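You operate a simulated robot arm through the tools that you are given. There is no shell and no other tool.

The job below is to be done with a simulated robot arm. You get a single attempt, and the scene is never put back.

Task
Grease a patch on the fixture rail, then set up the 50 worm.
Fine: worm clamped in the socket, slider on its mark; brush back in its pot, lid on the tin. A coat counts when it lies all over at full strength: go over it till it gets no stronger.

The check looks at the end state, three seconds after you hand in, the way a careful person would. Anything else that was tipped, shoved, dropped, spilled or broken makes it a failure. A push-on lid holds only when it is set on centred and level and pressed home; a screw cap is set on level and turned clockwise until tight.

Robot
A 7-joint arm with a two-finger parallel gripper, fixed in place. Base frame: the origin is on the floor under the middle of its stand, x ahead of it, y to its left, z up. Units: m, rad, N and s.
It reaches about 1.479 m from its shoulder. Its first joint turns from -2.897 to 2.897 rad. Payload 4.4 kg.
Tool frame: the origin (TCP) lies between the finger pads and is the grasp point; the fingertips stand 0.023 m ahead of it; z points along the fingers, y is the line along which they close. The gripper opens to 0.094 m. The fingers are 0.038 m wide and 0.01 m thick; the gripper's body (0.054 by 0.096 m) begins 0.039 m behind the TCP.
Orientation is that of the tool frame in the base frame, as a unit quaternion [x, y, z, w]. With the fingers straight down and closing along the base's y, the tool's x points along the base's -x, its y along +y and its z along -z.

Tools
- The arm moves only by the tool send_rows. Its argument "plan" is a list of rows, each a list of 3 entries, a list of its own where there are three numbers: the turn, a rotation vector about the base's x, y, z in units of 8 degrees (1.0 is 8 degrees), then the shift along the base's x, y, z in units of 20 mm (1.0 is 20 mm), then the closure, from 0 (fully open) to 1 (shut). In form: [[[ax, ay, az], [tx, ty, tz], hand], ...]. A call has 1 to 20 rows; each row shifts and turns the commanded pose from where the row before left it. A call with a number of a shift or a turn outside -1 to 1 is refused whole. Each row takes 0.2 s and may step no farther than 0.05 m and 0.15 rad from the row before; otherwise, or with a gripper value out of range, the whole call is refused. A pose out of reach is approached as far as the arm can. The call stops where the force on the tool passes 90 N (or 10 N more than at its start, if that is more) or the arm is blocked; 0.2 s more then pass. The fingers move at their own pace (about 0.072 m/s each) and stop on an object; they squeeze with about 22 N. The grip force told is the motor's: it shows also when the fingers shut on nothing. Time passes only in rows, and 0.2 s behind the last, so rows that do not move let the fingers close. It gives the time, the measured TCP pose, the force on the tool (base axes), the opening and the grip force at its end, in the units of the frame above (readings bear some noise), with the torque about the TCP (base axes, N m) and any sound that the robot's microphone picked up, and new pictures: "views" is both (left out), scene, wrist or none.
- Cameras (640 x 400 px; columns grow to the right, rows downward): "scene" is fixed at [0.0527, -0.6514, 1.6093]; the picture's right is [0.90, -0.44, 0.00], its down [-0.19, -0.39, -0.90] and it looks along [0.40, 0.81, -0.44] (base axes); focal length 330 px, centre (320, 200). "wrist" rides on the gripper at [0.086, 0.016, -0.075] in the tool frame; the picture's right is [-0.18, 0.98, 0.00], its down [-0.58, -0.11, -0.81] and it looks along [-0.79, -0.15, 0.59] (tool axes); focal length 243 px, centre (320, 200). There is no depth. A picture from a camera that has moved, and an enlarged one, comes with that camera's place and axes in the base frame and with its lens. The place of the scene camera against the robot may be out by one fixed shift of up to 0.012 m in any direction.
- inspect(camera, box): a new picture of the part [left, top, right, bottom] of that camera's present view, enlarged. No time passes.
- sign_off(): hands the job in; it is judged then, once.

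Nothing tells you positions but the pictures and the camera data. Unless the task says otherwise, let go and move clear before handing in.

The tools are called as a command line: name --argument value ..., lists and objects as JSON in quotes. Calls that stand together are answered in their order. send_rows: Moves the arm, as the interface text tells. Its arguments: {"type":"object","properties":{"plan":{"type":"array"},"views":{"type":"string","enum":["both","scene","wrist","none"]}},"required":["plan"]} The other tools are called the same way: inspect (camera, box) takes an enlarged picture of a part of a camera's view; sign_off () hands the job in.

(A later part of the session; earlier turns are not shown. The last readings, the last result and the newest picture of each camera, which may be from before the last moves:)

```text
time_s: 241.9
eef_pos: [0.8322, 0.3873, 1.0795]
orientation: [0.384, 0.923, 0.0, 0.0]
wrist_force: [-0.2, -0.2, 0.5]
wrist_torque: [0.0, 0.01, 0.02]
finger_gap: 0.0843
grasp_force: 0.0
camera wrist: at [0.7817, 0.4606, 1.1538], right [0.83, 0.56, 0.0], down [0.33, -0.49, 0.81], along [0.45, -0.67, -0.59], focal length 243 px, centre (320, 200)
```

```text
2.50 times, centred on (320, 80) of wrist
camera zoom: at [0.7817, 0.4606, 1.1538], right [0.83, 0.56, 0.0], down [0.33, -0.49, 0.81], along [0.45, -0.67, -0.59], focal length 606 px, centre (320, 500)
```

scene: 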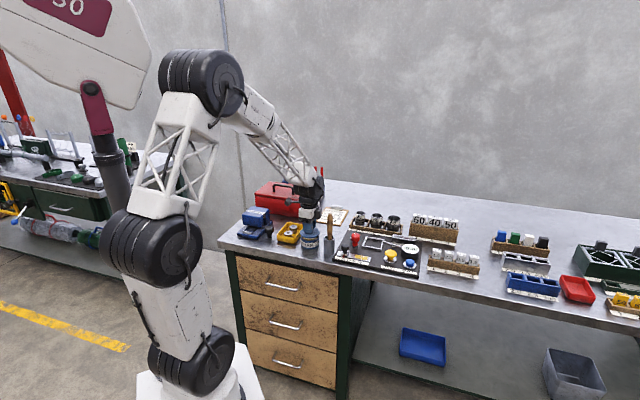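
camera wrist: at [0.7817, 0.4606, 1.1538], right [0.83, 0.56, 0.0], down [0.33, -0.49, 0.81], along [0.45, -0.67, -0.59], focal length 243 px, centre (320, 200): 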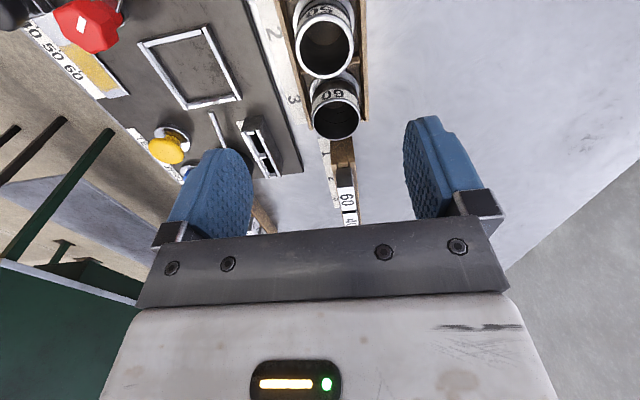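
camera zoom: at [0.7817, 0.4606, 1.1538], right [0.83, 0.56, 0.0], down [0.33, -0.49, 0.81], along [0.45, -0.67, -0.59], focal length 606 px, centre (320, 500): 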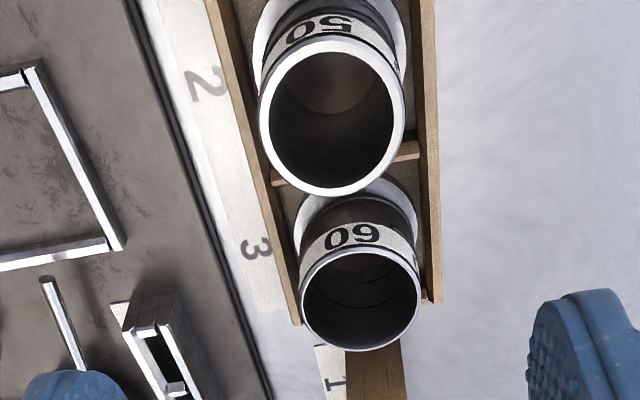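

Worm 50 is in view, about 4 mm off in the depth direction. I'll correct that and come lower for a second sighting to fix its height and place.

send_rows --plan '[[[0, 0, 0], [0.13, 0.13, -0.8], 0.1], [[0, 0, 0], [0, 0, -1], 0.1], [[0, 0, 0], [0, 0, -1], 0.1], [[0, 0, 0], [0, 0, 0], 0.1], [[0, 0, 0], [0, 0, 0], 0.1]]' --views "wrist"

inspect --camera "wrist" --box '[220, 0, 420, 160]'

```text
time_s: 243.1
eef_pos: [0.835, 0.3923, 1.0232]
orientation: [0.384, 0.923, 0.001, -0.001]
wrist_force: [-0.2, 0.2, -0.2]
wrist_torque: [-0.01, 0.03, 0.0]
finger_gap: 0.0846
grasp_force: 0.1
camera wrist: at [0.7844, 0.4654, 1.0974], right [0.83, 0.56, 0.0], down [0.33, -0.49, 0.81], along [0.45, -0.67, -0.59], focal length 243 px, centre (320, 200)
```

wrist: 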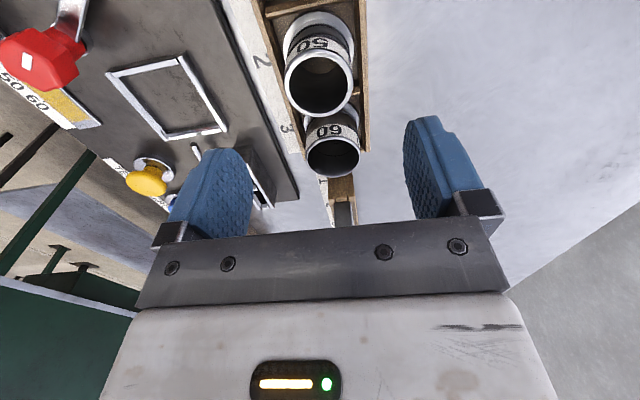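

```text
2.50 times, centred on (320, 80) of wrist
camera zoom: at [0.7844, 0.4654, 1.0974], right [0.83, 0.56, 0.0], down [0.33, -0.49, 0.81], along [0.45, -0.67, -0.59], focal length 606 px, centre (320, 500)
```

zoom: 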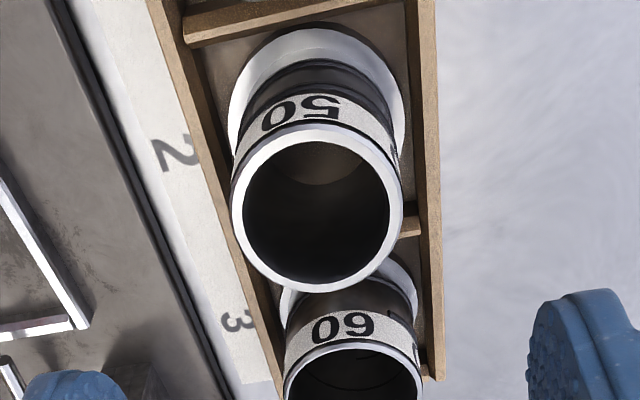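

The worm's rim is at about z 0.938 and it's centred under the tool within a millimetre. I'll lower to the cylinder's middle, staying above the rack walls, and grip it.

send_rows --plan '[[[0, 0, 0], [-0.02, -0.02, -1], 0.1], [[0, 0, 0], [0, 0, -1], 0.1], [[0, 0, 0], [0, 0, -1], 0.1], [[0, 0, 0], [0, 0, -1], 0.1], [[0, 0, 0], [0, 0, -0.8], 0.1], [[0, 0, 0], [0, 0, -0.5], 0.1], [[0, 0, 0], [0, 0, 0], 0.1], [[0, 0, 0], [0, 0, 0], 0.1]]' --views "both"

inspect --camera "scene" --box '[345, 180, 425, 240]'

```text
time_s: 244.9
eef_pos: [0.8346, 0.3896, 0.9159]
orientation: [0.384, 0.923, 0.001, 0.0]
wrist_force: [-0.4, 0.3, 1.4]
wrist_torque: [-0.02, 0.02, 0.01]
finger_gap: 0.0842
grasp_force: 0.1
camera wrist: at [0.7833, 0.4643, 0.9903], right [0.83, 0.56, 0.0], down [0.33, -0.49, 0.81], along [0.45, -0.67, -0.59], focal length 243 px, centre (320, 200)
```

scene: 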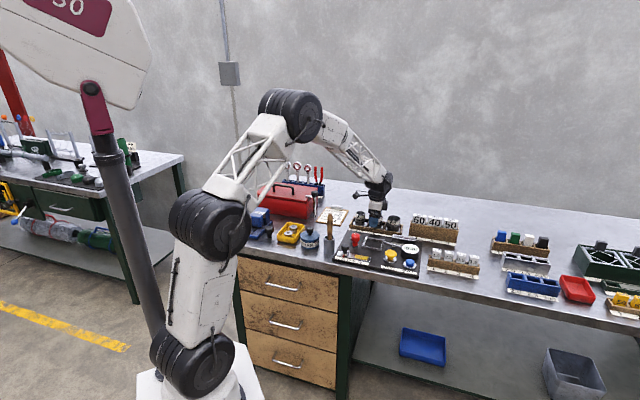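
wrist: 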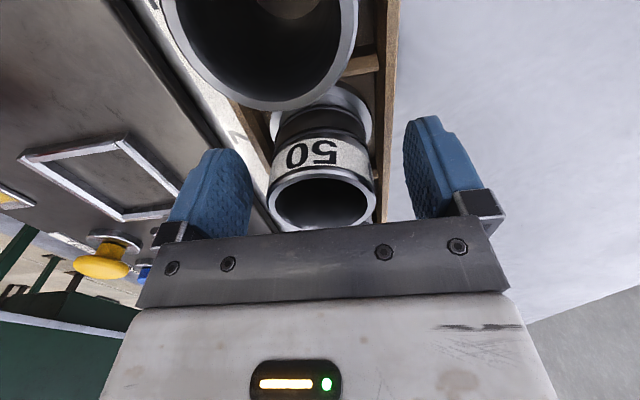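

```text
6.67 times, centred on (385, 210) of scene
camera zoom: at [0.0527, -0.6514, 1.6093], right [0.9, -0.44, 0.0], down [-0.19, -0.39, -0.9], along [0.4, 0.81, -0.44], focal length 2202 px, centre (-113, 133)
```

zoom: 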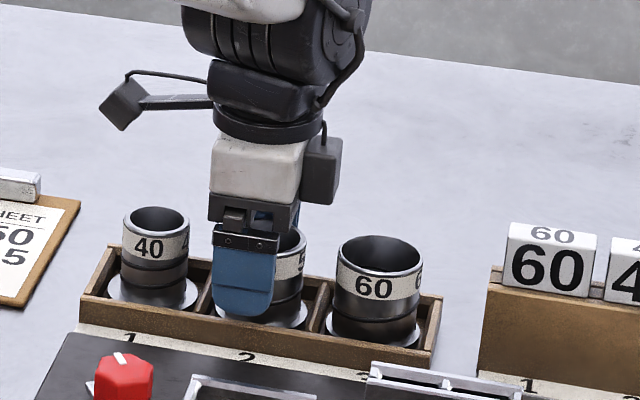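

The fingers straddle the 50 worm. I'll close on it.

send_rows --plan '[[[0, 0, 0], [0, 0, 0], 0.3], [[0, 0, 0], [0, 0, 0], 0.5], [[0, 0, 0], [0, 0, 0], 1], [[0, 0, 0], [0, 0, 0], 1], [[0, 0, 0], [0, 0, 0], 1]]' --views "wrist"

```text
time_s: 246.1
eef_pos: [0.8343, 0.3901, 0.9159]
orientation: [0.384, 0.923, 0.001, 0.0]
wrist_force: [-0.7, -0.4, 1.6]
wrist_torque: [-0.12, 0.17, 0.01]
finger_gap: 0.0508
grasp_force: 22.3
camera wrist: at [0.7834, 0.4642, 0.9904], right [0.83, 0.56, 0.0], down [0.33, -0.49, 0.81], along [0.45, -0.67, -0.59], focal length 243 px, centre (320, 200)
```

wrist: 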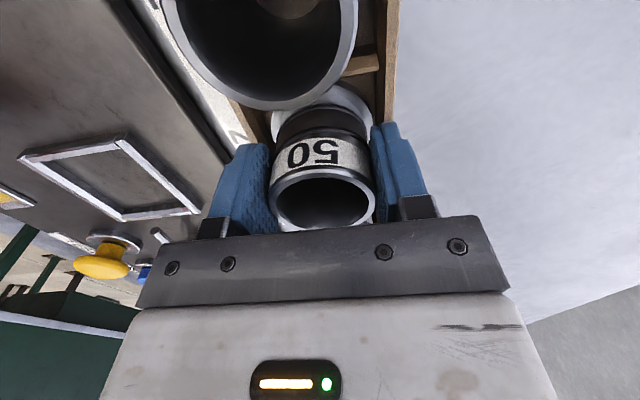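

Gripped: the outer diameter reads 50.8 mm. I'll lift it straight up out of the rack.

send_rows --plan '[[[0, 0, 0], [0, 0, 0.3], 1], [[0, 0, 0], [0, 0, 0.7], 1], [[0, 0, 0], [0, 0, 1], 1], [[0, 0, 0], [0, 0, 1], 1], [[0, 0, 0], [0, 0, 1], 1], [[0, 0, 0], [0, 0, 1], 1], [[0, 0, 0], [0, 0, 1], 1], [[0, 0, 0], [0, 0, 0], 1]]' --views "both"

inspect --camera "scene" --box '[345, 160, 425, 250]'

```text
time_s: 247.9
eef_pos: [0.8378, 0.3895, 1.0365]
orientation: [0.384, 0.923, 0.001, 0.001]
wrist_force: [-0.2, -0.4, -4.0]
wrist_torque: [0.02, 0.03, 0.0]
finger_gap: 0.0507
grasp_force: 22.5
camera wrist: at [0.7863, 0.4625, 1.111], right [0.83, 0.56, 0.0], down [0.33, -0.49, 0.81], along [0.45, -0.67, -0.59], focal length 243 px, centre (320, 200)
```

scene: 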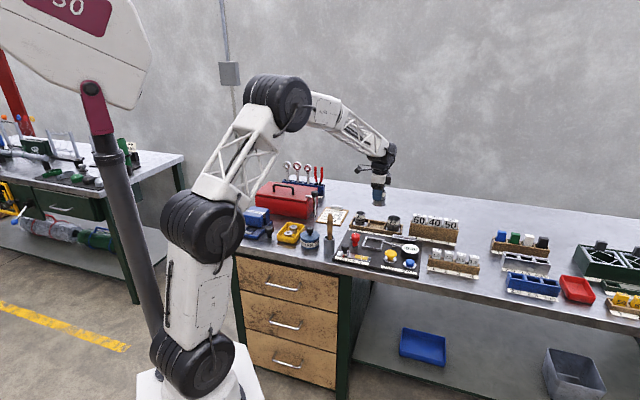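
wrist: 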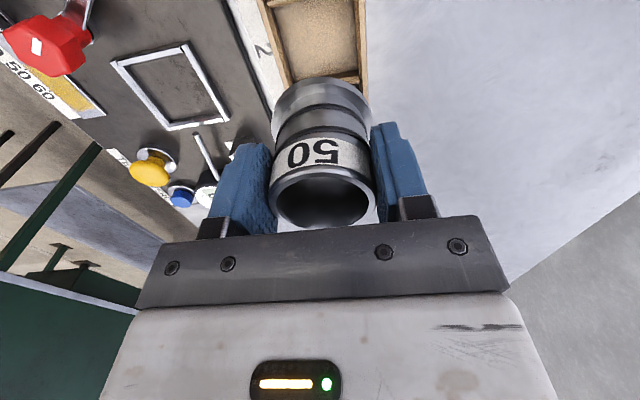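

```text
4.44 times, centred on (385, 205) of scene
camera zoom: at [0.0527, -0.6514, 1.6093], right [0.9, -0.44, 0.0], down [-0.19, -0.39, -0.9], along [0.4, 0.81, -0.44], focal length 1468 px, centre (31, 178)
```

zoom: 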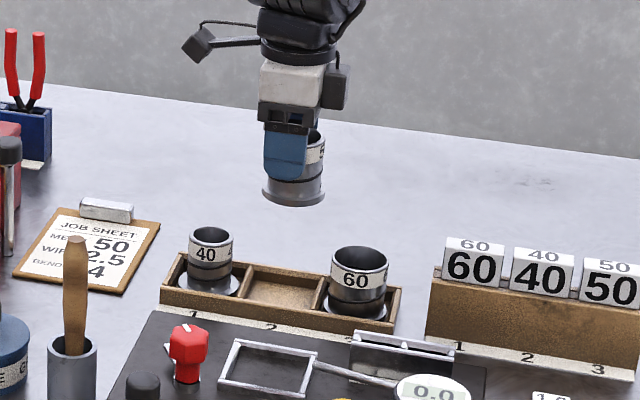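

The worm is held with its flange clear. I'll carry it over the socket frame, whose centre I put at about (0.740, 0.268).

send_rows --plan '[[[0, 0, 0], [-0.616, -0.748, 0], 1], [[0, 0, 0], [-0.616, -0.748, 0], 1], [[0, 0, 0], [-0.616, -0.748, 0], 1], [[0, 0, 0], [-0.616, -0.748, 0], 1], [[0, 0, 0], [-0.616, -0.748, 0], 1], [[0, 0, 0], [-0.616, -0.748, 0], 1], [[0, 0, 0], [-0.616, -0.748, 0], 1], [[0, 0, 0], [-0.616, -0.748, 0], 1], [[0, 0, 0], [0, 0, -0.9], 1], [[0, 0, 0], [0, 0, -0.9], 1], [[0, 0, 0], [0, 0, 0], 1], [[0, 0, 0], [0, 0, 0], 1]]' --views "both"

inspect --camera "wrist" --box '[220, 0, 420, 160]'

inspect --camera "scene" --box '[340, 195, 420, 265]'

```text
time_s: 250.5
eef_pos: [0.7355, 0.2684, 1.0014]
orientation: [0.385, 0.923, 0.001, 0.0]
wrist_force: [-0.2, 0.5, -3.5]
wrist_torque: [0.02, 0.05, 0.0]
finger_gap: 0.051
grasp_force: 22.1
camera wrist: at [0.6854, 0.343, 1.0761], right [0.83, 0.56, 0.0], down [0.33, -0.49, 0.81], along [0.45, -0.67, -0.59], focal length 243 px, centre (320, 200)
```

scene: 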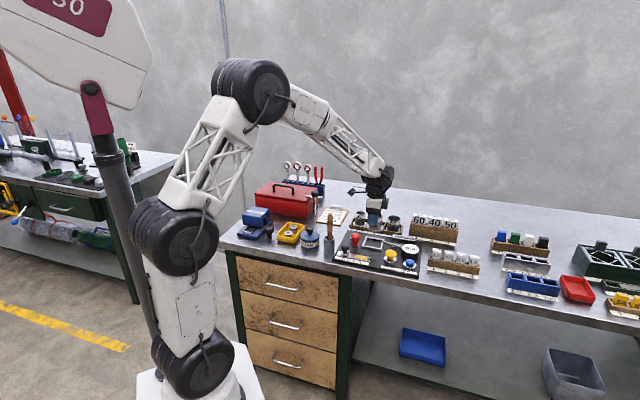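
wrist: 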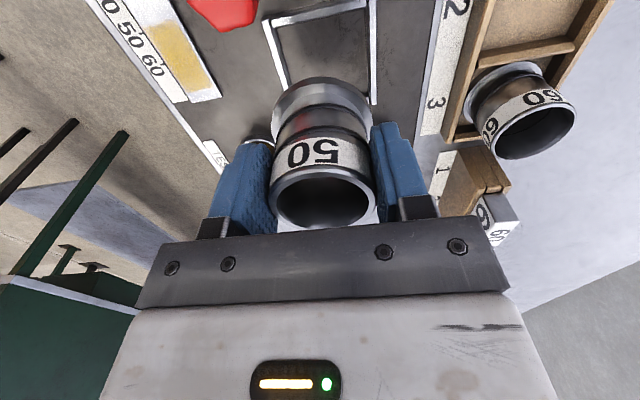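

```text
2.50 times, centred on (320, 80) of wrist
camera zoom: at [0.6854, 0.343, 1.0761], right [0.83, 0.56, 0.0], down [0.33, -0.49, 0.81], along [0.45, -0.67, -0.59], focal length 606 px, centre (320, 500)
```

zoom: 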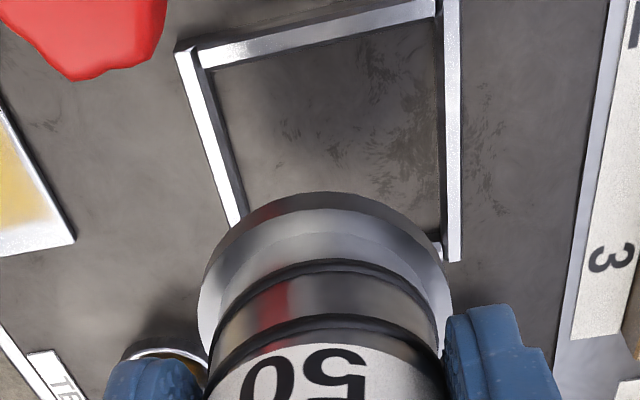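

```text
5.71 times, centred on (380, 230) of scene
camera zoom: at [0.0527, -0.6514, 1.6093], right [0.9, -0.44, 0.0], down [-0.19, -0.39, -0.9], along [0.4, 0.81, -0.44], focal length 1887 px, centre (-23, 29)
```

zoom: 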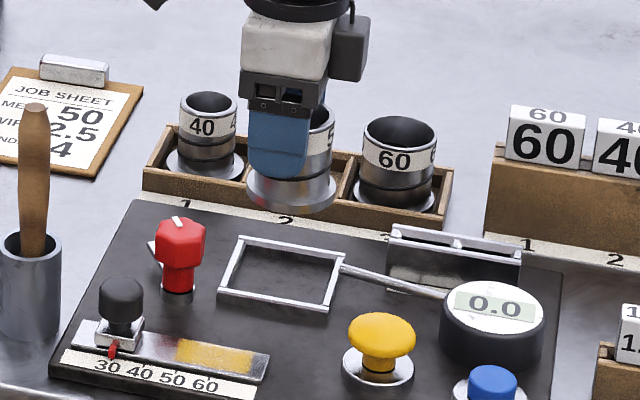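

The frame lies about 5 mm farther back and 2 mm right of the worm. I'll shift and lower to just above the frame.

send_rows --plan '[[[0, 0, 0], [0.243, 0.103, -0.5], 1], [[0, 0, 0], [0, 0, -0.8], 1], [[0, 0, 0], [0, 0, -0.7], 1], [[0, 0, 0], [0, 0, -0.3], 1], [[0, 0, 0], [0, 0, 0], 1], [[0, 0, 0], [0, 0, 0], 1]]' --views "none"

inspect --camera "wrist" --box '[220, 0, 420, 160]'

inspect --camera "scene" --box '[350, 210, 410, 260]'

```text
time_s: 251.9
eef_pos: [0.7393, 0.2734, 0.9549]
orientation: [0.385, 0.923, 0.001, 0.0]
wrist_force: [0.3, -0.9, -3.9]
wrist_torque: [-0.01, 0.05, -0.01]
finger_gap: 0.0507
grasp_force: 22.0
```

```text
2.50 times, centred on (320, 80) of wrist
camera zoom: at [0.6903, 0.3473, 1.0299], right [0.83, 0.56, 0.0], down [0.33, -0.49, 0.81], along [0.45, -0.67, -0.59], focal length 606 px, centre (320, 500)
```

zoom: 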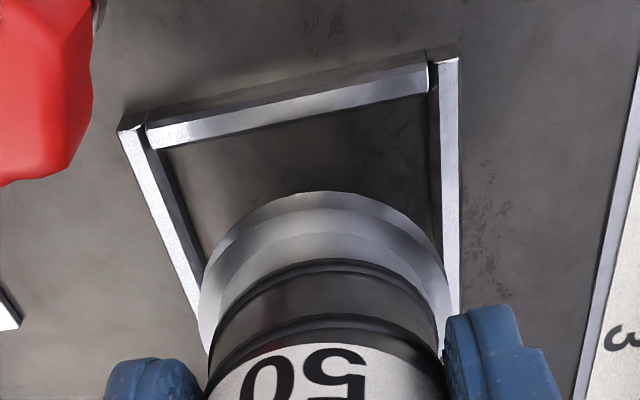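

```text
8.00 times, centred on (380, 235) of scene
camera zoom: at [0.0527, -0.6514, 1.6093], right [0.9, -0.44, 0.0], down [-0.19, -0.39, -0.9], along [0.4, 0.81, -0.44], focal length 2642 px, centre (-160, -80)
```

zoom: 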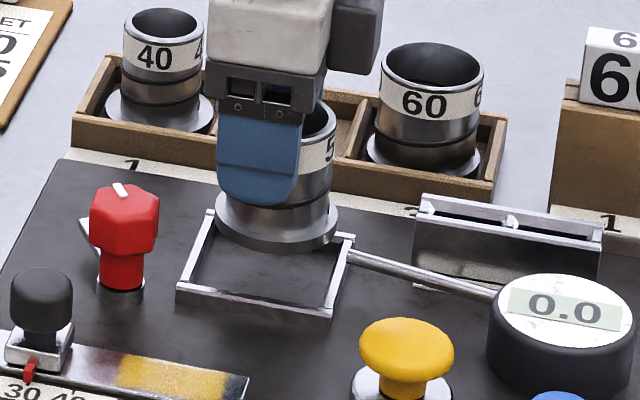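

inspect --camera "scene" --box '[368, 225, 400, 253]'

inspect --camera "wrist" --box '[250, 20, 390, 130]'

```text
14.29 times, centred on (384, 239) of scene
camera zoom: at [0.0527, -0.6514, 1.6093], right [0.9, -0.44, 0.0], down [-0.19, -0.39, -0.9], along [0.4, 0.81, -0.44], focal length 4718 px, centre (-594, -357)
```

zoom: 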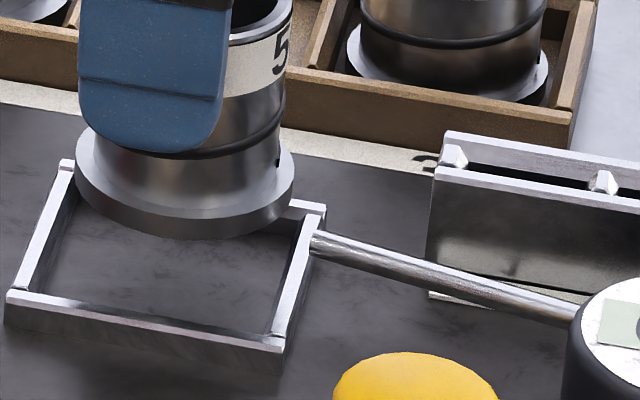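

```text
3.64 times, centred on (320, 75) of wrist
camera zoom: at [0.6903, 0.3473, 1.0299], right [0.83, 0.56, 0.0], down [0.33, -0.49, 0.81], along [0.45, -0.67, -0.59], focal length 882 px, centre (320, 654)
```

zoom: 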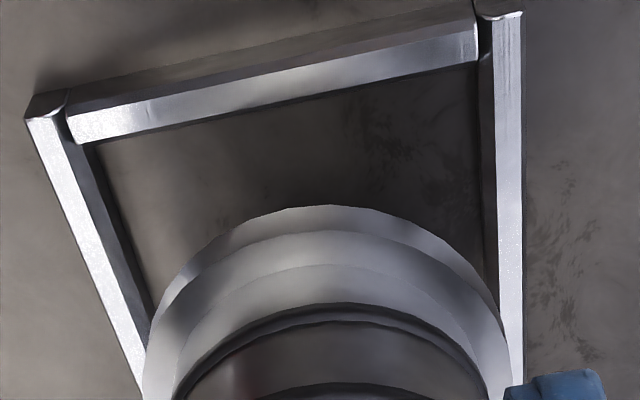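

By the scene view the worm is about 2 mm too far right. I'll trim that and lower further.

send_rows --plan '[[[0, 0, 0], [-0.07, 0.07, -0.3], 1], [[0, 0, 0], [0, 0, -0.3], 1], [[0, 0, 0], [0, 0, -0.2], 1], [[0, 0, 0], [0, 0, 0], 1], [[0, 0, 0], [0, 0, 0], 1]]' --views "none"

inspect --camera "scene" --box '[368, 225, 400, 253]'

inspect --camera "wrist" --box '[250, 20, 390, 130]'

```text
time_s: 253.1
eef_pos: [0.7422, 0.2744, 0.9377]
orientation: [0.384, 0.923, 0.0, 0.001]
wrist_force: [-0.5, -0.3, -3.6]
wrist_torque: [0.07, 0.0, 0.01]
finger_gap: 0.0507
grasp_force: 22.0
```

```text
14.29 times, centred on (384, 239) of scene
camera zoom: at [0.0527, -0.6514, 1.6093], right [0.9, -0.44, 0.0], down [-0.19, -0.39, -0.9], along [0.4, 0.81, -0.44], focal length 4718 px, centre (-594, -357)
```

zoom: 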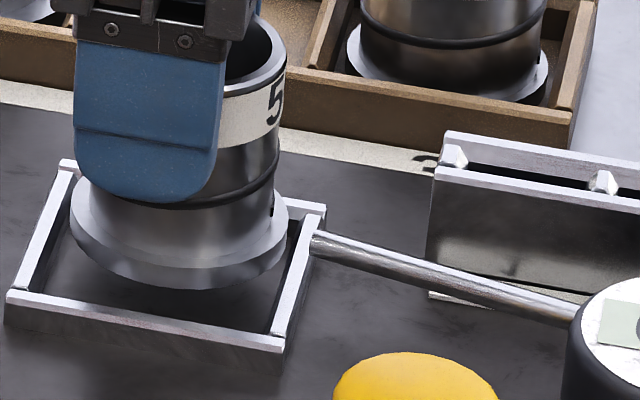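

```text
3.64 times, centred on (320, 75) of wrist
camera zoom: at [0.6909, 0.3485, 1.0129], right [0.83, 0.56, 0.0], down [0.33, -0.49, 0.81], along [0.45, -0.67, -0.59], focal length 882 px, centre (320, 654)
```

zoom: 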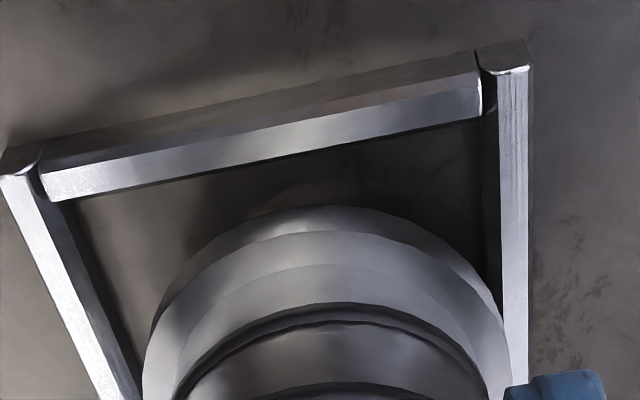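

send_rows --plan '[[[0, 0, 0], [-0.07, 0.07, 0], 1], [[0, 0, 0], [0, 0, 0], 1], [[0, 0, 0], [0, 0, 0], 1]]' --views "none"

inspect --camera "scene" --box '[368, 225, 400, 253]'

send_rows --plan '[[[0, 0, 0], [0, 0, 0], 1]]' --views "none"

```text
time_s: 253.9
eef_pos: [0.7389, 0.2758, 0.9386]
orientation: [0.384, 0.923, 0.002, 0.001]
wrist_force: [-0.4, 0.9, -3.5]
wrist_torque: [0.01, 0.03, 0.0]
finger_gap: 0.051
grasp_force: 22.1
```

```text
14.29 times, centred on (384, 239) of scene
camera zoom: at [0.0527, -0.6514, 1.6093], right [0.9, -0.44, 0.0], down [-0.19, -0.39, -0.9], along [0.4, 0.81, -0.44], focal length 4718 px, centre (-594, -357)
```

zoom: 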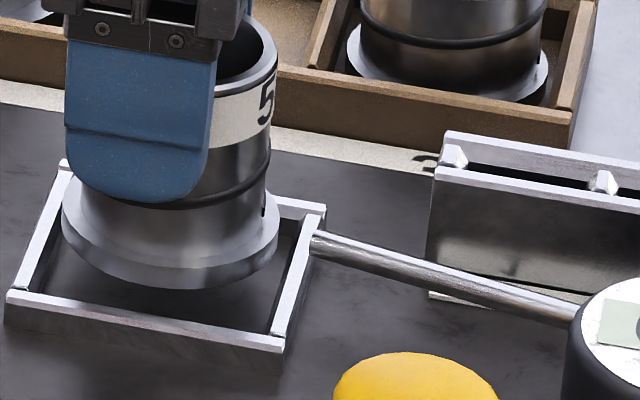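

```text
time_s: 254.3
eef_pos: [0.7375, 0.2756, 0.9382]
orientation: [0.384, 0.923, 0.001, 0.001]
wrist_force: [-0.1, 0.0, -4.1]
wrist_torque: [-0.02, -0.01, -0.02]
finger_gap: 0.0512
grasp_force: 22.1
```

inspect --camera "wrist" --box '[230, 20, 410, 150]'

```text
3.08 times, centred on (320, 85) of wrist
camera zoom: at [0.6887, 0.3496, 1.013], right [0.83, 0.56, 0.0], down [0.33, -0.49, 0.81], along [0.45, -0.67, -0.59], focal length 746 px, centre (320, 554)
```

zoom: 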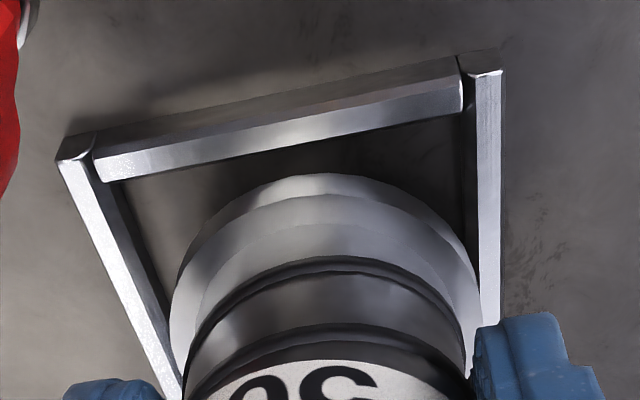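

The flange is centred between the frame bars in both views. I'll lower it into the frame slowly.

send_rows --plan '[[[0, 0, 0], [0, 0, -0.15], 1], [[0, 0, 0], [0, 0, -0.15], 1], [[0, 0, 0], [0, 0, 0], 1]]' --views "none"

inspect --camera "scene" --box '[368, 225, 400, 253]'

inspect --camera "wrist" --box '[230, 20, 410, 150]'

```text
time_s: 255.1
eef_pos: [0.7403, 0.2757, 0.9339]
orientation: [0.385, 0.923, 0.001, 0.0]
wrist_force: [-5.1, -4.6, 2.8]
wrist_torque: [-0.07, 0.11, 0.02]
finger_gap: 0.0509
grasp_force: 22.0
```

```text
14.29 times, centred on (384, 239) of scene
camera zoom: at [0.0527, -0.6514, 1.6093], right [0.9, -0.44, 0.0], down [-0.19, -0.39, -0.9], along [0.4, 0.81, -0.44], focal length 4718 px, centre (-594, -357)
```

zoom: 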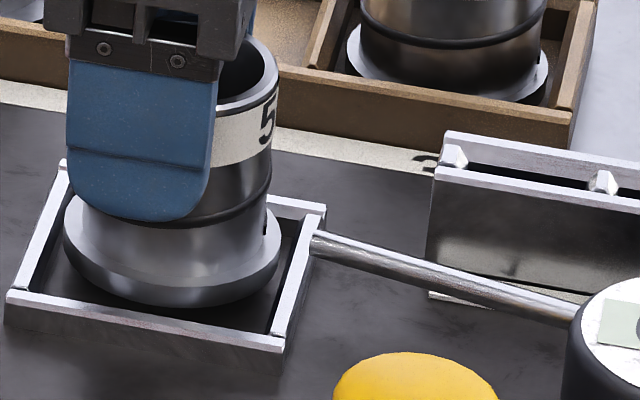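

```text
3.08 times, centred on (320, 85) of wrist
camera zoom: at [0.6894, 0.3491, 1.0068], right [0.83, 0.56, 0.0], down [0.33, -0.49, 0.81], along [0.45, -0.67, -0.59], focal length 746 px, centre (320, 554)
```

zoom: 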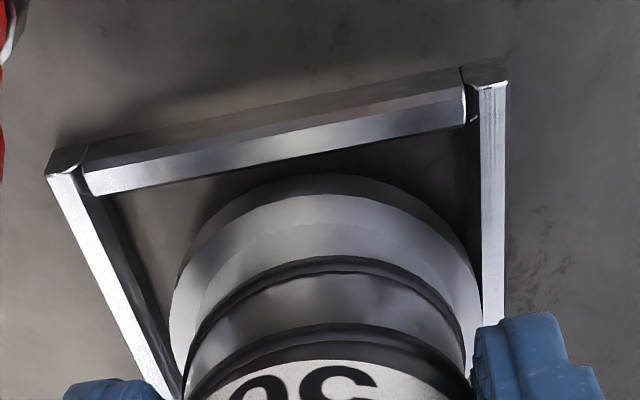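

The flange is touching the back bar. I'll lift slightly, shift 2 mm forward and lower again.

send_rows --plan '[[[0, 0, 0], [0, 0, 0.15], 1], [[0, 0, 0], [-0.07, -0.07, 0], 1], [[0, 0, 0], [0, 0, -0.1], 1], [[0, 0, 0], [0, 0, -0.1], 1], [[0, 0, 0], [0, 0, 0], 1]]' --views "none"

inspect --camera "scene" --box '[368, 225, 400, 253]'

inspect --camera "wrist" --box '[230, 20, 410, 150]'

```text
time_s: 256.3
eef_pos: [0.7387, 0.2738, 0.9304]
orientation: [0.385, 0.923, 0.0, 0.0]
wrist_force: [-0.7, 0.3, -3.4]
wrist_torque: [0.0, 0.01, 0.04]
finger_gap: 0.0509
grasp_force: 22.3
```

```text
14.29 times, centred on (384, 239) of scene
camera zoom: at [0.0527, -0.6514, 1.6093], right [0.9, -0.44, 0.0], down [-0.19, -0.39, -0.9], along [0.4, 0.81, -0.44], focal length 4718 px, centre (-594, -357)
```

zoom: 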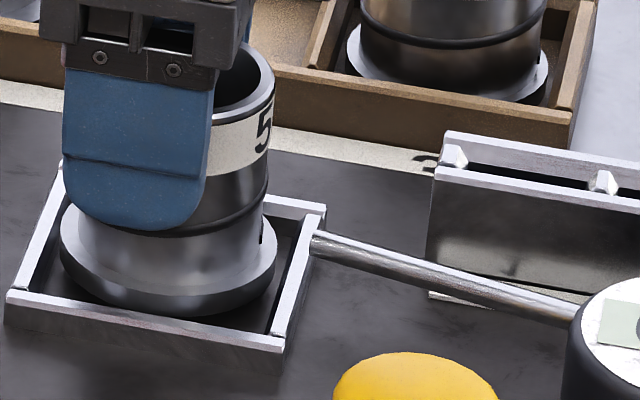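

```text
3.08 times, centred on (320, 85) of wrist
camera zoom: at [0.6876, 0.3482, 1.0051], right [0.83, 0.56, 0.0], down [0.33, -0.49, 0.81], along [0.45, -0.67, -0.59], focal length 746 px, centre (320, 554)
```

zoom: 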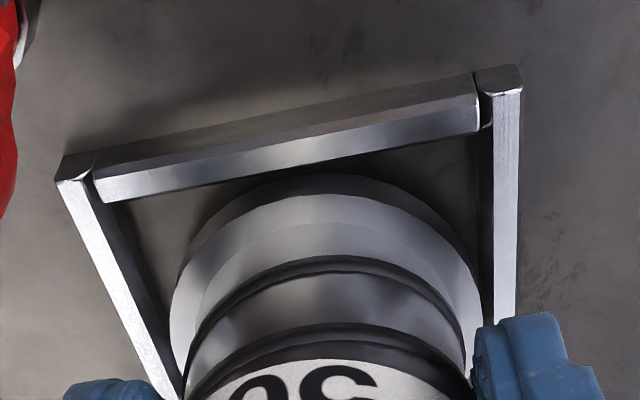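

inspect --camera "scene" --box '[367, 238, 391, 253]'

```text
16.00 times, centred on (379, 246) of scene
camera zoom: at [0.0527, -0.6514, 1.6093], right [0.9, -0.44, 0.0], down [-0.19, -0.39, -0.9], along [0.4, 0.81, -0.44], focal length 5284 px, centre (-624, -528)
```

zoom: 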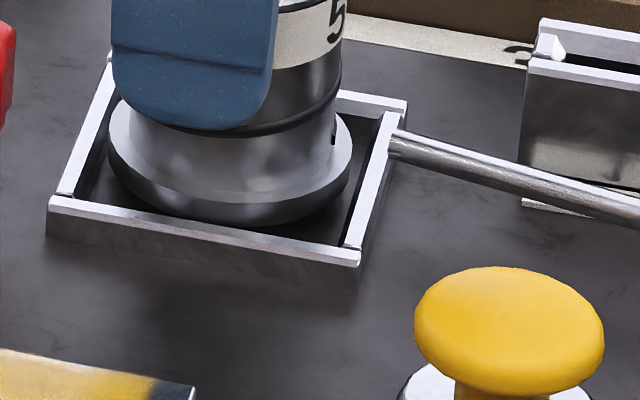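

The flange is entering the frame. I'll continue down in small steps.

send_rows --plan '[[[0, 0, 0], [0.02, -0.02, -0.08], 1], [[0, 0, 0], [0, 0, -0.08], 1], [[0, 0, 0], [0, 0, 0], 1]]' --views "none"

send_rows --plan '[[[0, 0, 0], [0, 0, -0.08], 1], [[0, 0, 0], [0, 0, 0], 1]]' --views "none"

```text
time_s: 257.1
eef_pos: [0.7394, 0.2745, 0.9271]
orientation: [0.384, 0.923, 0.001, 0.0]
wrist_force: [-0.7, -0.2, -3.9]
wrist_torque: [0.02, 0.04, -0.01]
finger_gap: 0.0506
grasp_force: 21.9
```

```text
time_s: 257.7
eef_pos: [0.7384, 0.2737, 0.9276]
orientation: [0.385, 0.923, 0.0, 0.0]
wrist_force: [-0.6, -0.2, -3.9]
wrist_torque: [0.03, 0.02, -0.03]
finger_gap: 0.0508
grasp_force: 22.0
```

send_rows --plan '[[[0, 0, 0], [0, 0, -0.08], 1], [[0, 0, 0], [0, 0, 0], 1]]' --views "none"

send_rows --plan '[[[0, 0, 0], [0, 0, -0.08], 1], [[0, 0, 0], [0, 0, 0], 1]]' --views "none"

inspect --camera "scene" --box '[367, 230, 395, 253]'

```text
time_s: 258.3
eef_pos: [0.7383, 0.2743, 0.9247]
orientation: [0.384, 0.923, 0.0, 0.0]
wrist_force: [0.0, -0.7, -3.0]
wrist_torque: [0.03, 0.01, 0.0]
finger_gap: 0.0506
grasp_force: 21.5
```

```text
time_s: 258.9
eef_pos: [0.7379, 0.274, 0.9259]
orientation: [0.384, 0.923, 0.002, 0.001]
wrist_force: [-4.1, -2.3, 14.9]
wrist_torque: [-0.23, 0.39, -0.07]
finger_gap: 0.051
grasp_force: 21.9
```

```text
16.00 times, centred on (381, 242) of scene
camera zoom: at [0.0527, -0.6514, 1.6093], right [0.9, -0.44, 0.0], down [-0.19, -0.39, -0.9], along [0.4, 0.81, -0.44], focal length 5284 px, centre (-656, -464)
```

zoom: 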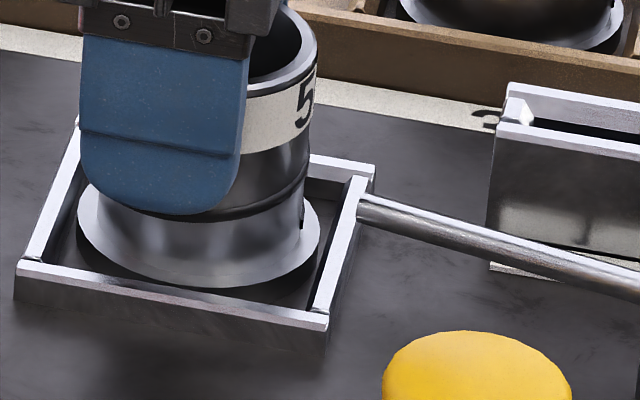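

The worm is standing on the board inside the frame. I'll ease off, open the fingers and rise.

send_rows --plan '[[[0, 0, 0], [0, 0, 0.08], 1], [[0, 0, 0], [0, 0, 0], 0.4], [[0, 0, 0], [0, 0, 0], 0.25], [[0, 0, 0], [0, 0, 0], 0.15], [[0, 0, 0], [0, 0, 0], 0.15], [[0, 0, 0], [0, 0, 0.5], 0.15], [[0, 0, 0], [0, 0, 1], 0.15], [[0, 0, 0], [0, 0, 1], 0.15], [[0, 0, 0], [0, 0, 1], 0.15], [[0, 0, 0], [0, 0, 1], 0.15], [[0, 0, 0], [0, 0, 1], 0.15], [[0, 0, 0], [0, 0, 1], 0.15], [[0, 0, 0], [0, 0, 0], 0.15]]' --views "both"

inspect --camera "scene" --box '[345, 220, 400, 260]'

inspect --camera "wrist" --box '[220, 0, 420, 160]'

```text
time_s: 261.7
eef_pos: [0.74, 0.2743, 1.0558]
orientation: [0.385, 0.923, 0.001, 0.0]
wrist_force: [0.1, 0.0, 0.1]
wrist_torque: [0.0, -0.01, 0.03]
finger_gap: 0.0796
grasp_force: 0.0
camera wrist: at [0.6888, 0.3484, 1.1302], right [0.83, 0.56, 0.0], down [0.33, -0.49, 0.81], along [0.45, -0.67, -0.59], focal length 243 px, centre (320, 200)
```

scene: 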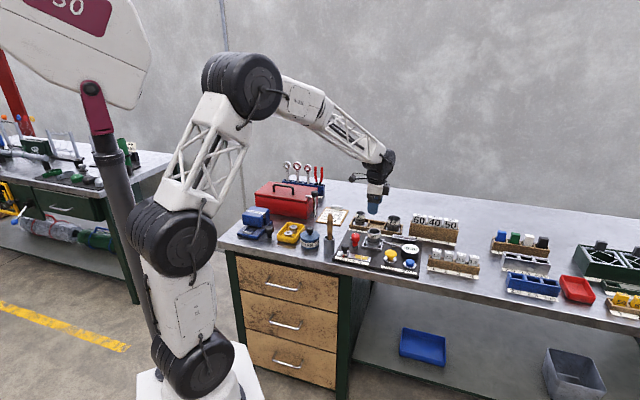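
wrist: 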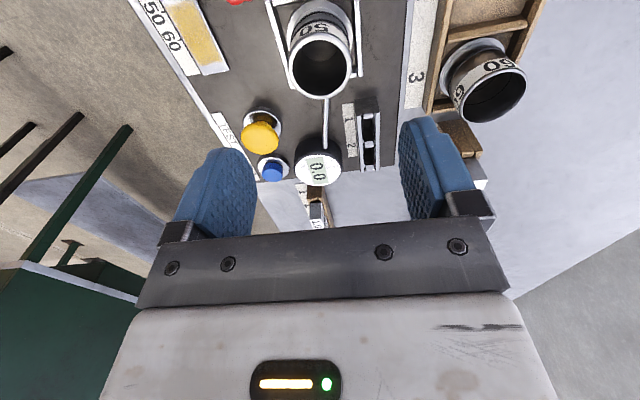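

```text
10.00 times, centred on (372, 240) of scene
camera zoom: at [0.0527, -0.6514, 1.6093], right [0.9, -0.44, 0.0], down [-0.19, -0.39, -0.9], along [0.4, 0.81, -0.44], focal length 3303 px, centre (-205, -200)
```

zoom: 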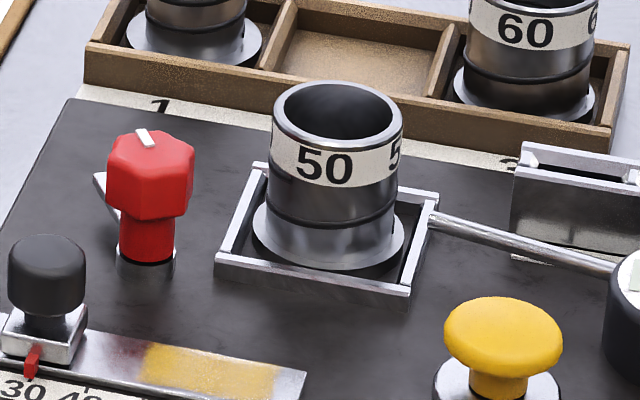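

```text
2.50 times, centred on (320, 80) of wrist
camera zoom: at [0.6888, 0.3484, 1.1302], right [0.83, 0.56, 0.0], down [0.33, -0.49, 0.81], along [0.45, -0.67, -0.59], focal length 606 px, centre (320, 500)
```

zoom: 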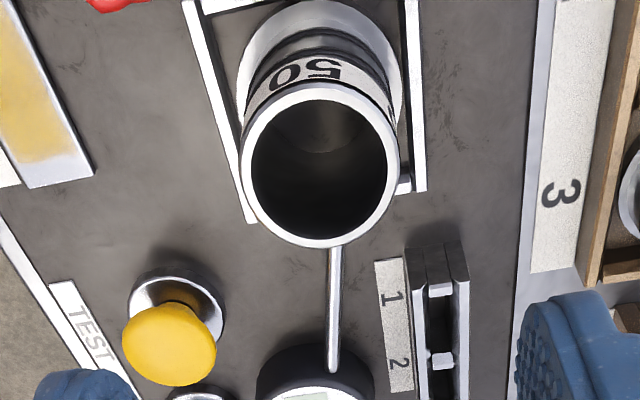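

The 50 worm stands in the socket frame. Next I'll turn the red clamp knob clockwise so its finger swings over the flange. I'm starting with the tool turned so the camera stays clear of the brush through the 90° turn.

send_rows --plan '[[[0, 0, 0], [0, 0, 1], 0.3], [[0, 0, 0.98], [-0.2, 0.028, 0.8], 0.3], [[0, 0, 0.98], [-0.2, 0.028, 0], 0.3], [[0, 0, 0.98], [-0.2, 0.028, 0], 0.3], [[0, 0, 0.98], [-0.2, 0.028, 0], 0.3], [[0, 0, 0.98], [-0.2, 0.028, 0], 0.3], [[0, 0, 0.98], [-0.2, 0.028, 0], 0.3], [[0, 0, 0.98], [-0.2, 0.028, 0], 0.3], [[0, 0, 0.98], [-0.2, 0.028, 0], 0.3], [[0, 0, 0.98], [-0.2, 0.028, 0], 0.3], [[0, 0, 0.98], [-0.2, 0.028, 0], 0.3], [[0, 0, 0.98], [-0.2, 0.028, 0], 0.3], [[0, 0, 0.98], [-0.2, 0.028, 0], 0.3], [[0, 0, 0.98], [-0.2, 0.028, 0], 0.3], [[0, 0, 0.98], [-0.2, 0.028, 0], 0.3], [[0, 0, 0.98], [-0.2, 0.028, 0], 0.3], [[0, 0, 0.98], [-0.2, 0.028, 0], 0.3], [[0, 0, 0.98], [-0.2, 0.028, 0], 0.3], [[0, 0, 0.98], [-0.2, 0.028, 0], 0.3], [[0, 0, 0.98], [-0.2, 0.028, 0], 0.3]]' --views "both"

inspect --camera "wrist" --box '[220, 0, 420, 160]'

```text
time_s: 265.9
eef_pos: [0.663, 0.2847, 1.0913]
orientation: [0.787, -0.616, 0.0, 0.001]
wrist_force: [-0.4, 0.5, 0.1]
wrist_torque: [0.03, -0.01, 0.03]
finger_gap: 0.0659
grasp_force: 0.0
camera wrist: at [0.6667, 0.1984, 1.1653], right [-1.0, -0.06, 0.0], down [-0.03, 0.59, 0.81], along [-0.05, 0.8, -0.59], focal length 243 px, centre (320, 200)
```

scene: 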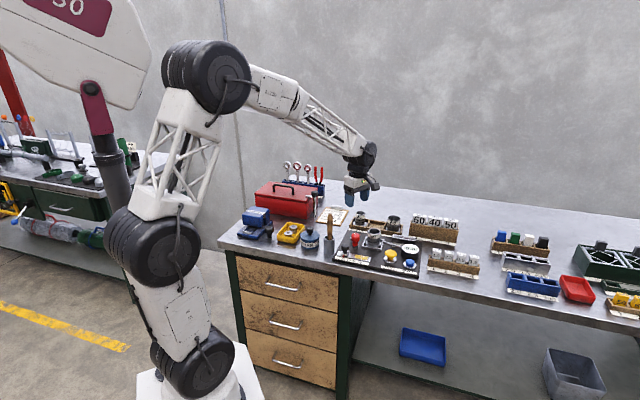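
wrist: 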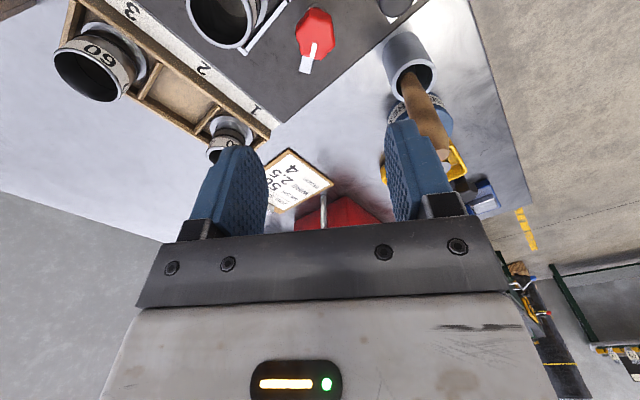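

```text
2.50 times, centred on (320, 80) of wrist
camera zoom: at [0.6667, 0.1984, 1.1653], right [-1.0, -0.06, 0.0], down [-0.03, 0.59, 0.81], along [-0.05, 0.8, -0.59], focal length 606 px, centre (320, 500)
```

zoom: 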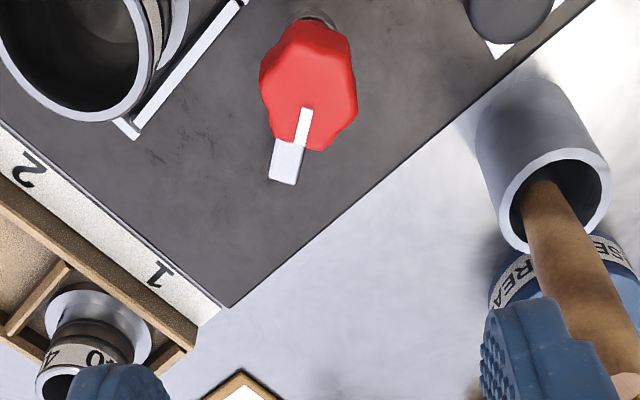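

The knob is nearly under the tool. I'll come lower and check the alignment again.

send_rows --plan '[[[0, 0, 0], [0.1, 0, -1], 0.3], [[0, 0, 0], [0, 0, -1], 0.3], [[0, 0, 0], [0, 0, -1], 0.3], [[0, 0, 0], [0, 0, -1], 0.3], [[0, 0, 0], [0, 0, 0], 0.3], [[0, 0, 0], [0, 0, 0], 0.3]]' --views "wrist"

inspect --camera "wrist" --box '[220, 20, 420, 180]'

inspect --camera "scene" --box '[330, 205, 400, 265]'

```text
time_s: 267.3
eef_pos: [0.6636, 0.2867, 1.0094]
orientation: [0.787, -0.618, -0.001, 0.001]
wrist_force: [-0.8, -0.7, 0.4]
wrist_torque: [-0.03, 0.04, 0.01]
finger_gap: 0.066
grasp_force: 0.0
camera wrist: at [0.6674, 0.1993, 1.0841], right [-1.0, -0.06, 0.0], down [-0.03, 0.59, 0.81], along [-0.05, 0.8, -0.59], focal length 243 px, centre (320, 200)
```

wrist: 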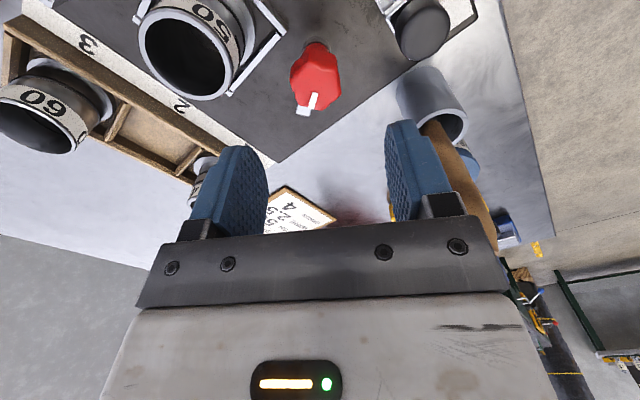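

```text
2.50 times, centred on (320, 100) of wrist
camera zoom: at [0.6674, 0.1993, 1.0841], right [-1.0, -0.06, 0.0], down [-0.03, 0.59, 0.81], along [-0.05, 0.8, -0.59], focal length 606 px, centre (320, 450)
```

zoom: 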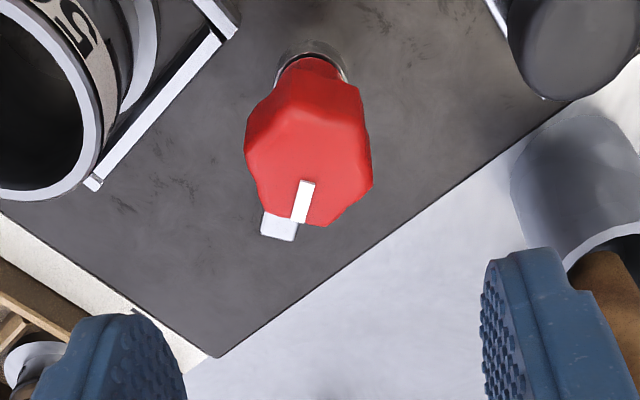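

```text
6.67 times, centred on (365, 235) of scene
camera zoom: at [0.0527, -0.6514, 1.6093], right [0.9, -0.44, 0.0], down [-0.19, -0.39, -0.9], along [0.4, 0.81, -0.44], focal length 2202 px, centre (20, -33)
```

zoom: 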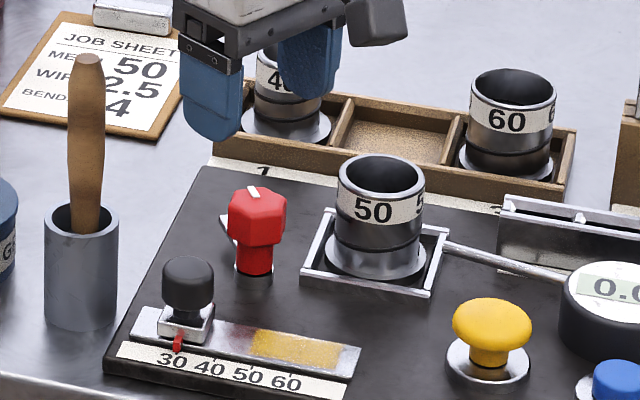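

The knob is aligned across the tool, but I want its position along the other axis too. I'll turn 90° at a safe height and sight it again.

send_rows --plan '[[[0, 0, 0], [0.1, 0, 1], 0.3], [[0, 0, -0.94], [0, 0, 1], 0.3], [[0, 0, -0.94], [0, 0, 0.5], 0.3], [[0, 0, -0.94], [0, 0, 0], 0.3], [[0, 0, -0.94], [0, 0, 0], 0.3], [[0, 0, -0.94], [0, 0, 0], 0.3], [[0, 0, -0.94], [0, 0, 0], 0.3], [[0, 0, -0.94], [0, 0, 0], 0.3], [[0, 0, -0.94], [0, 0, 0], 0.3], [[0, 0, -0.94], [0, 0, 0], 0.3], [[0, 0, -0.94], [0, 0, 0], 0.3], [[0, 0, -0.94], [0, 0, 0], 0.3], [[0, 0, -0.91], [0, 0, 0], 0.3], [[0, 0, 0], [0, 0, 0], 0.3], [[0, 0, 0], [0, 0, 0], 0.3]]' --views "wrist"

inspect --camera "wrist" --box '[220, 0, 420, 160]'

```text
time_s: 270.5
eef_pos: [0.665, 0.2859, 1.0598]
orientation: [-0.12, 0.993, 0.001, 0.0]
wrist_force: [0.4, 0.0, -0.2]
wrist_torque: [0.01, -0.01, 0.01]
finger_gap: 0.0659
grasp_force: 0.1
camera wrist: at [0.5773, 0.2819, 1.1346], right [-0.05, 1.0, 0.0], down [0.59, 0.03, 0.81], along [0.8, 0.04, -0.59], focal length 243 px, centre (320, 200)
```

wrist: 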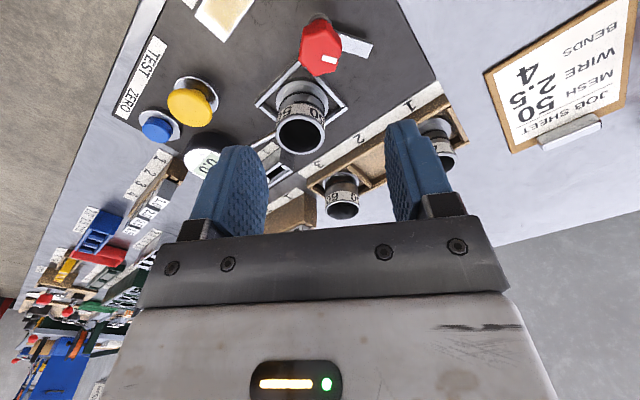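

```text
2.50 times, centred on (320, 80) of wrist
camera zoom: at [0.5773, 0.2819, 1.1346], right [-0.05, 1.0, 0.0], down [0.59, 0.03, 0.81], along [0.8, 0.04, -0.59], focal length 606 px, centre (320, 500)
```

zoom: 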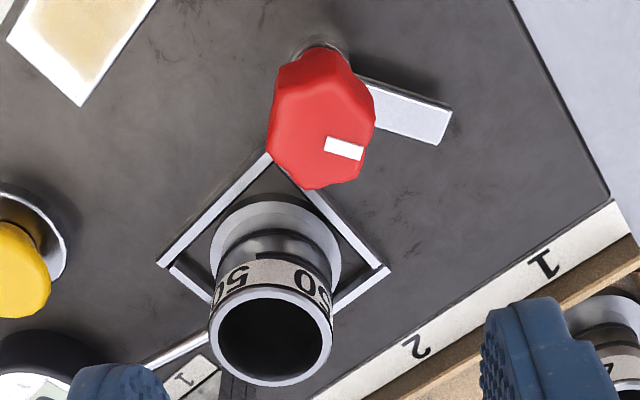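

The knob axis is at about (0.667, 0.286). I'll turn to the starting angle for the clockwise turn and lower around the knob head.

send_rows --plan '[[[0, 0, 0.93], [0.05, 0, 0], 0.4], [[0, 0, 0.93], [0, 0, 0], 0.4], [[0, 0, 0.93], [0, 0, 0], 0.4], [[0, 0, 0.93], [0, 0, 0], 0.4], [[0, 0, 0.93], [0, 0, 0], 0.4], [[0, 0, 0.93], [0, 0, 0], 0.4], [[0, 0, 0.93], [0, 0, 0], 0.4], [[0, 0, 0.93], [0, 0, 0], 0.4], [[0, 0, 0.93], [0, 0, 0], 0.4], [[0, 0, 0.93], [0, 0, 0], 0.4], [[0, 0, 0.93], [0, 0, 0], 0.4], [[0, 0, 0.93], [0, 0, 0], 0.4], [[0, 0, 0.93], [0, 0, 0], 0.4], [[0, 0, 0.93], [0, 0, 0], 0.4], [[0, 0, 0], [0, 0, -1], 0.4], [[0, 0, 0], [0, 0, -1], 0.4], [[0, 0, 0], [0, 0, -1], 0.4], [[0, 0, 0], [0, 0, -0.5], 0.4], [[0, 0, 0], [0, 0, 0], 0.4], [[0, 0, 0], [0, 0, 0], 0.4]]' --views "both"

inspect --camera "wrist" --box '[220, 40, 420, 200]'

inspect --camera "scene" --box '[330, 205, 400, 265]'

```text
time_s: 274.7
eef_pos: [0.6678, 0.2848, 0.9912]
orientation: [0.857, -0.516, -0.001, 0.001]
wrist_force: [-0.5, 0.1, 0.8]
wrist_torque: [-0.02, 0.03, -0.02]
finger_gap: 0.0565
grasp_force: 0.0
camera wrist: at [0.6935, 0.2023, 1.0653], right [-0.95, -0.3, 0.0], down [-0.18, 0.57, 0.81], along [-0.24, 0.77, -0.59], focal length 243 px, centre (320, 200)
```

scene: 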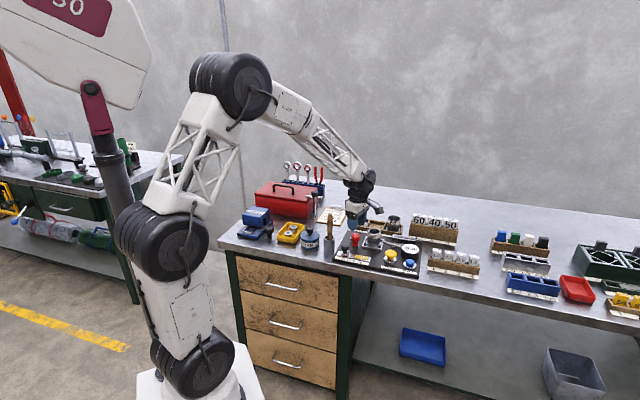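
wrist: 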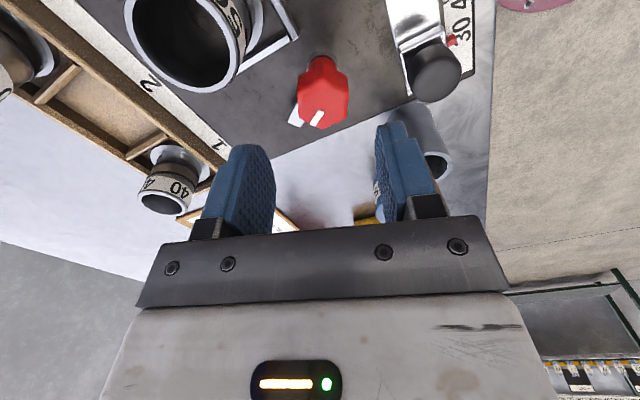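

```text
2.50 times, centred on (320, 120) of wrist
camera zoom: at [0.6935, 0.2023, 1.0653], right [-0.95, -0.3, 0.0], down [-0.18, 0.57, 0.81], along [-0.24, 0.77, -0.59], focal length 606 px, centre (320, 400)
```

zoom: 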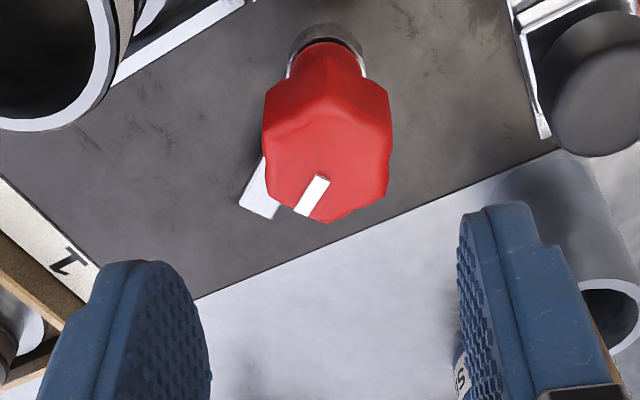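

```text
6.67 times, centred on (365, 235) of scene
camera zoom: at [0.0527, -0.6514, 1.6093], right [0.9, -0.44, 0.0], down [-0.19, -0.39, -0.9], along [0.4, 0.81, -0.44], focal length 2202 px, centre (20, -33)
```

zoom: 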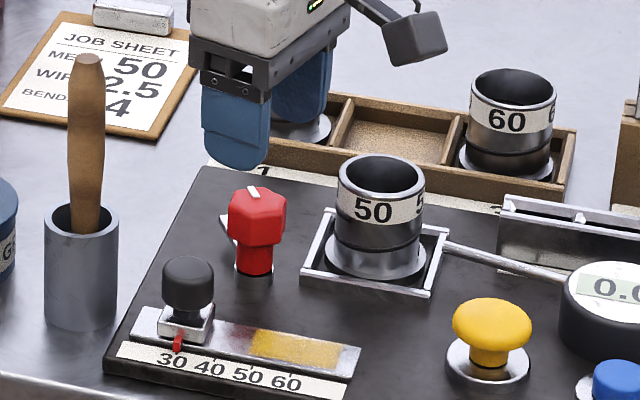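

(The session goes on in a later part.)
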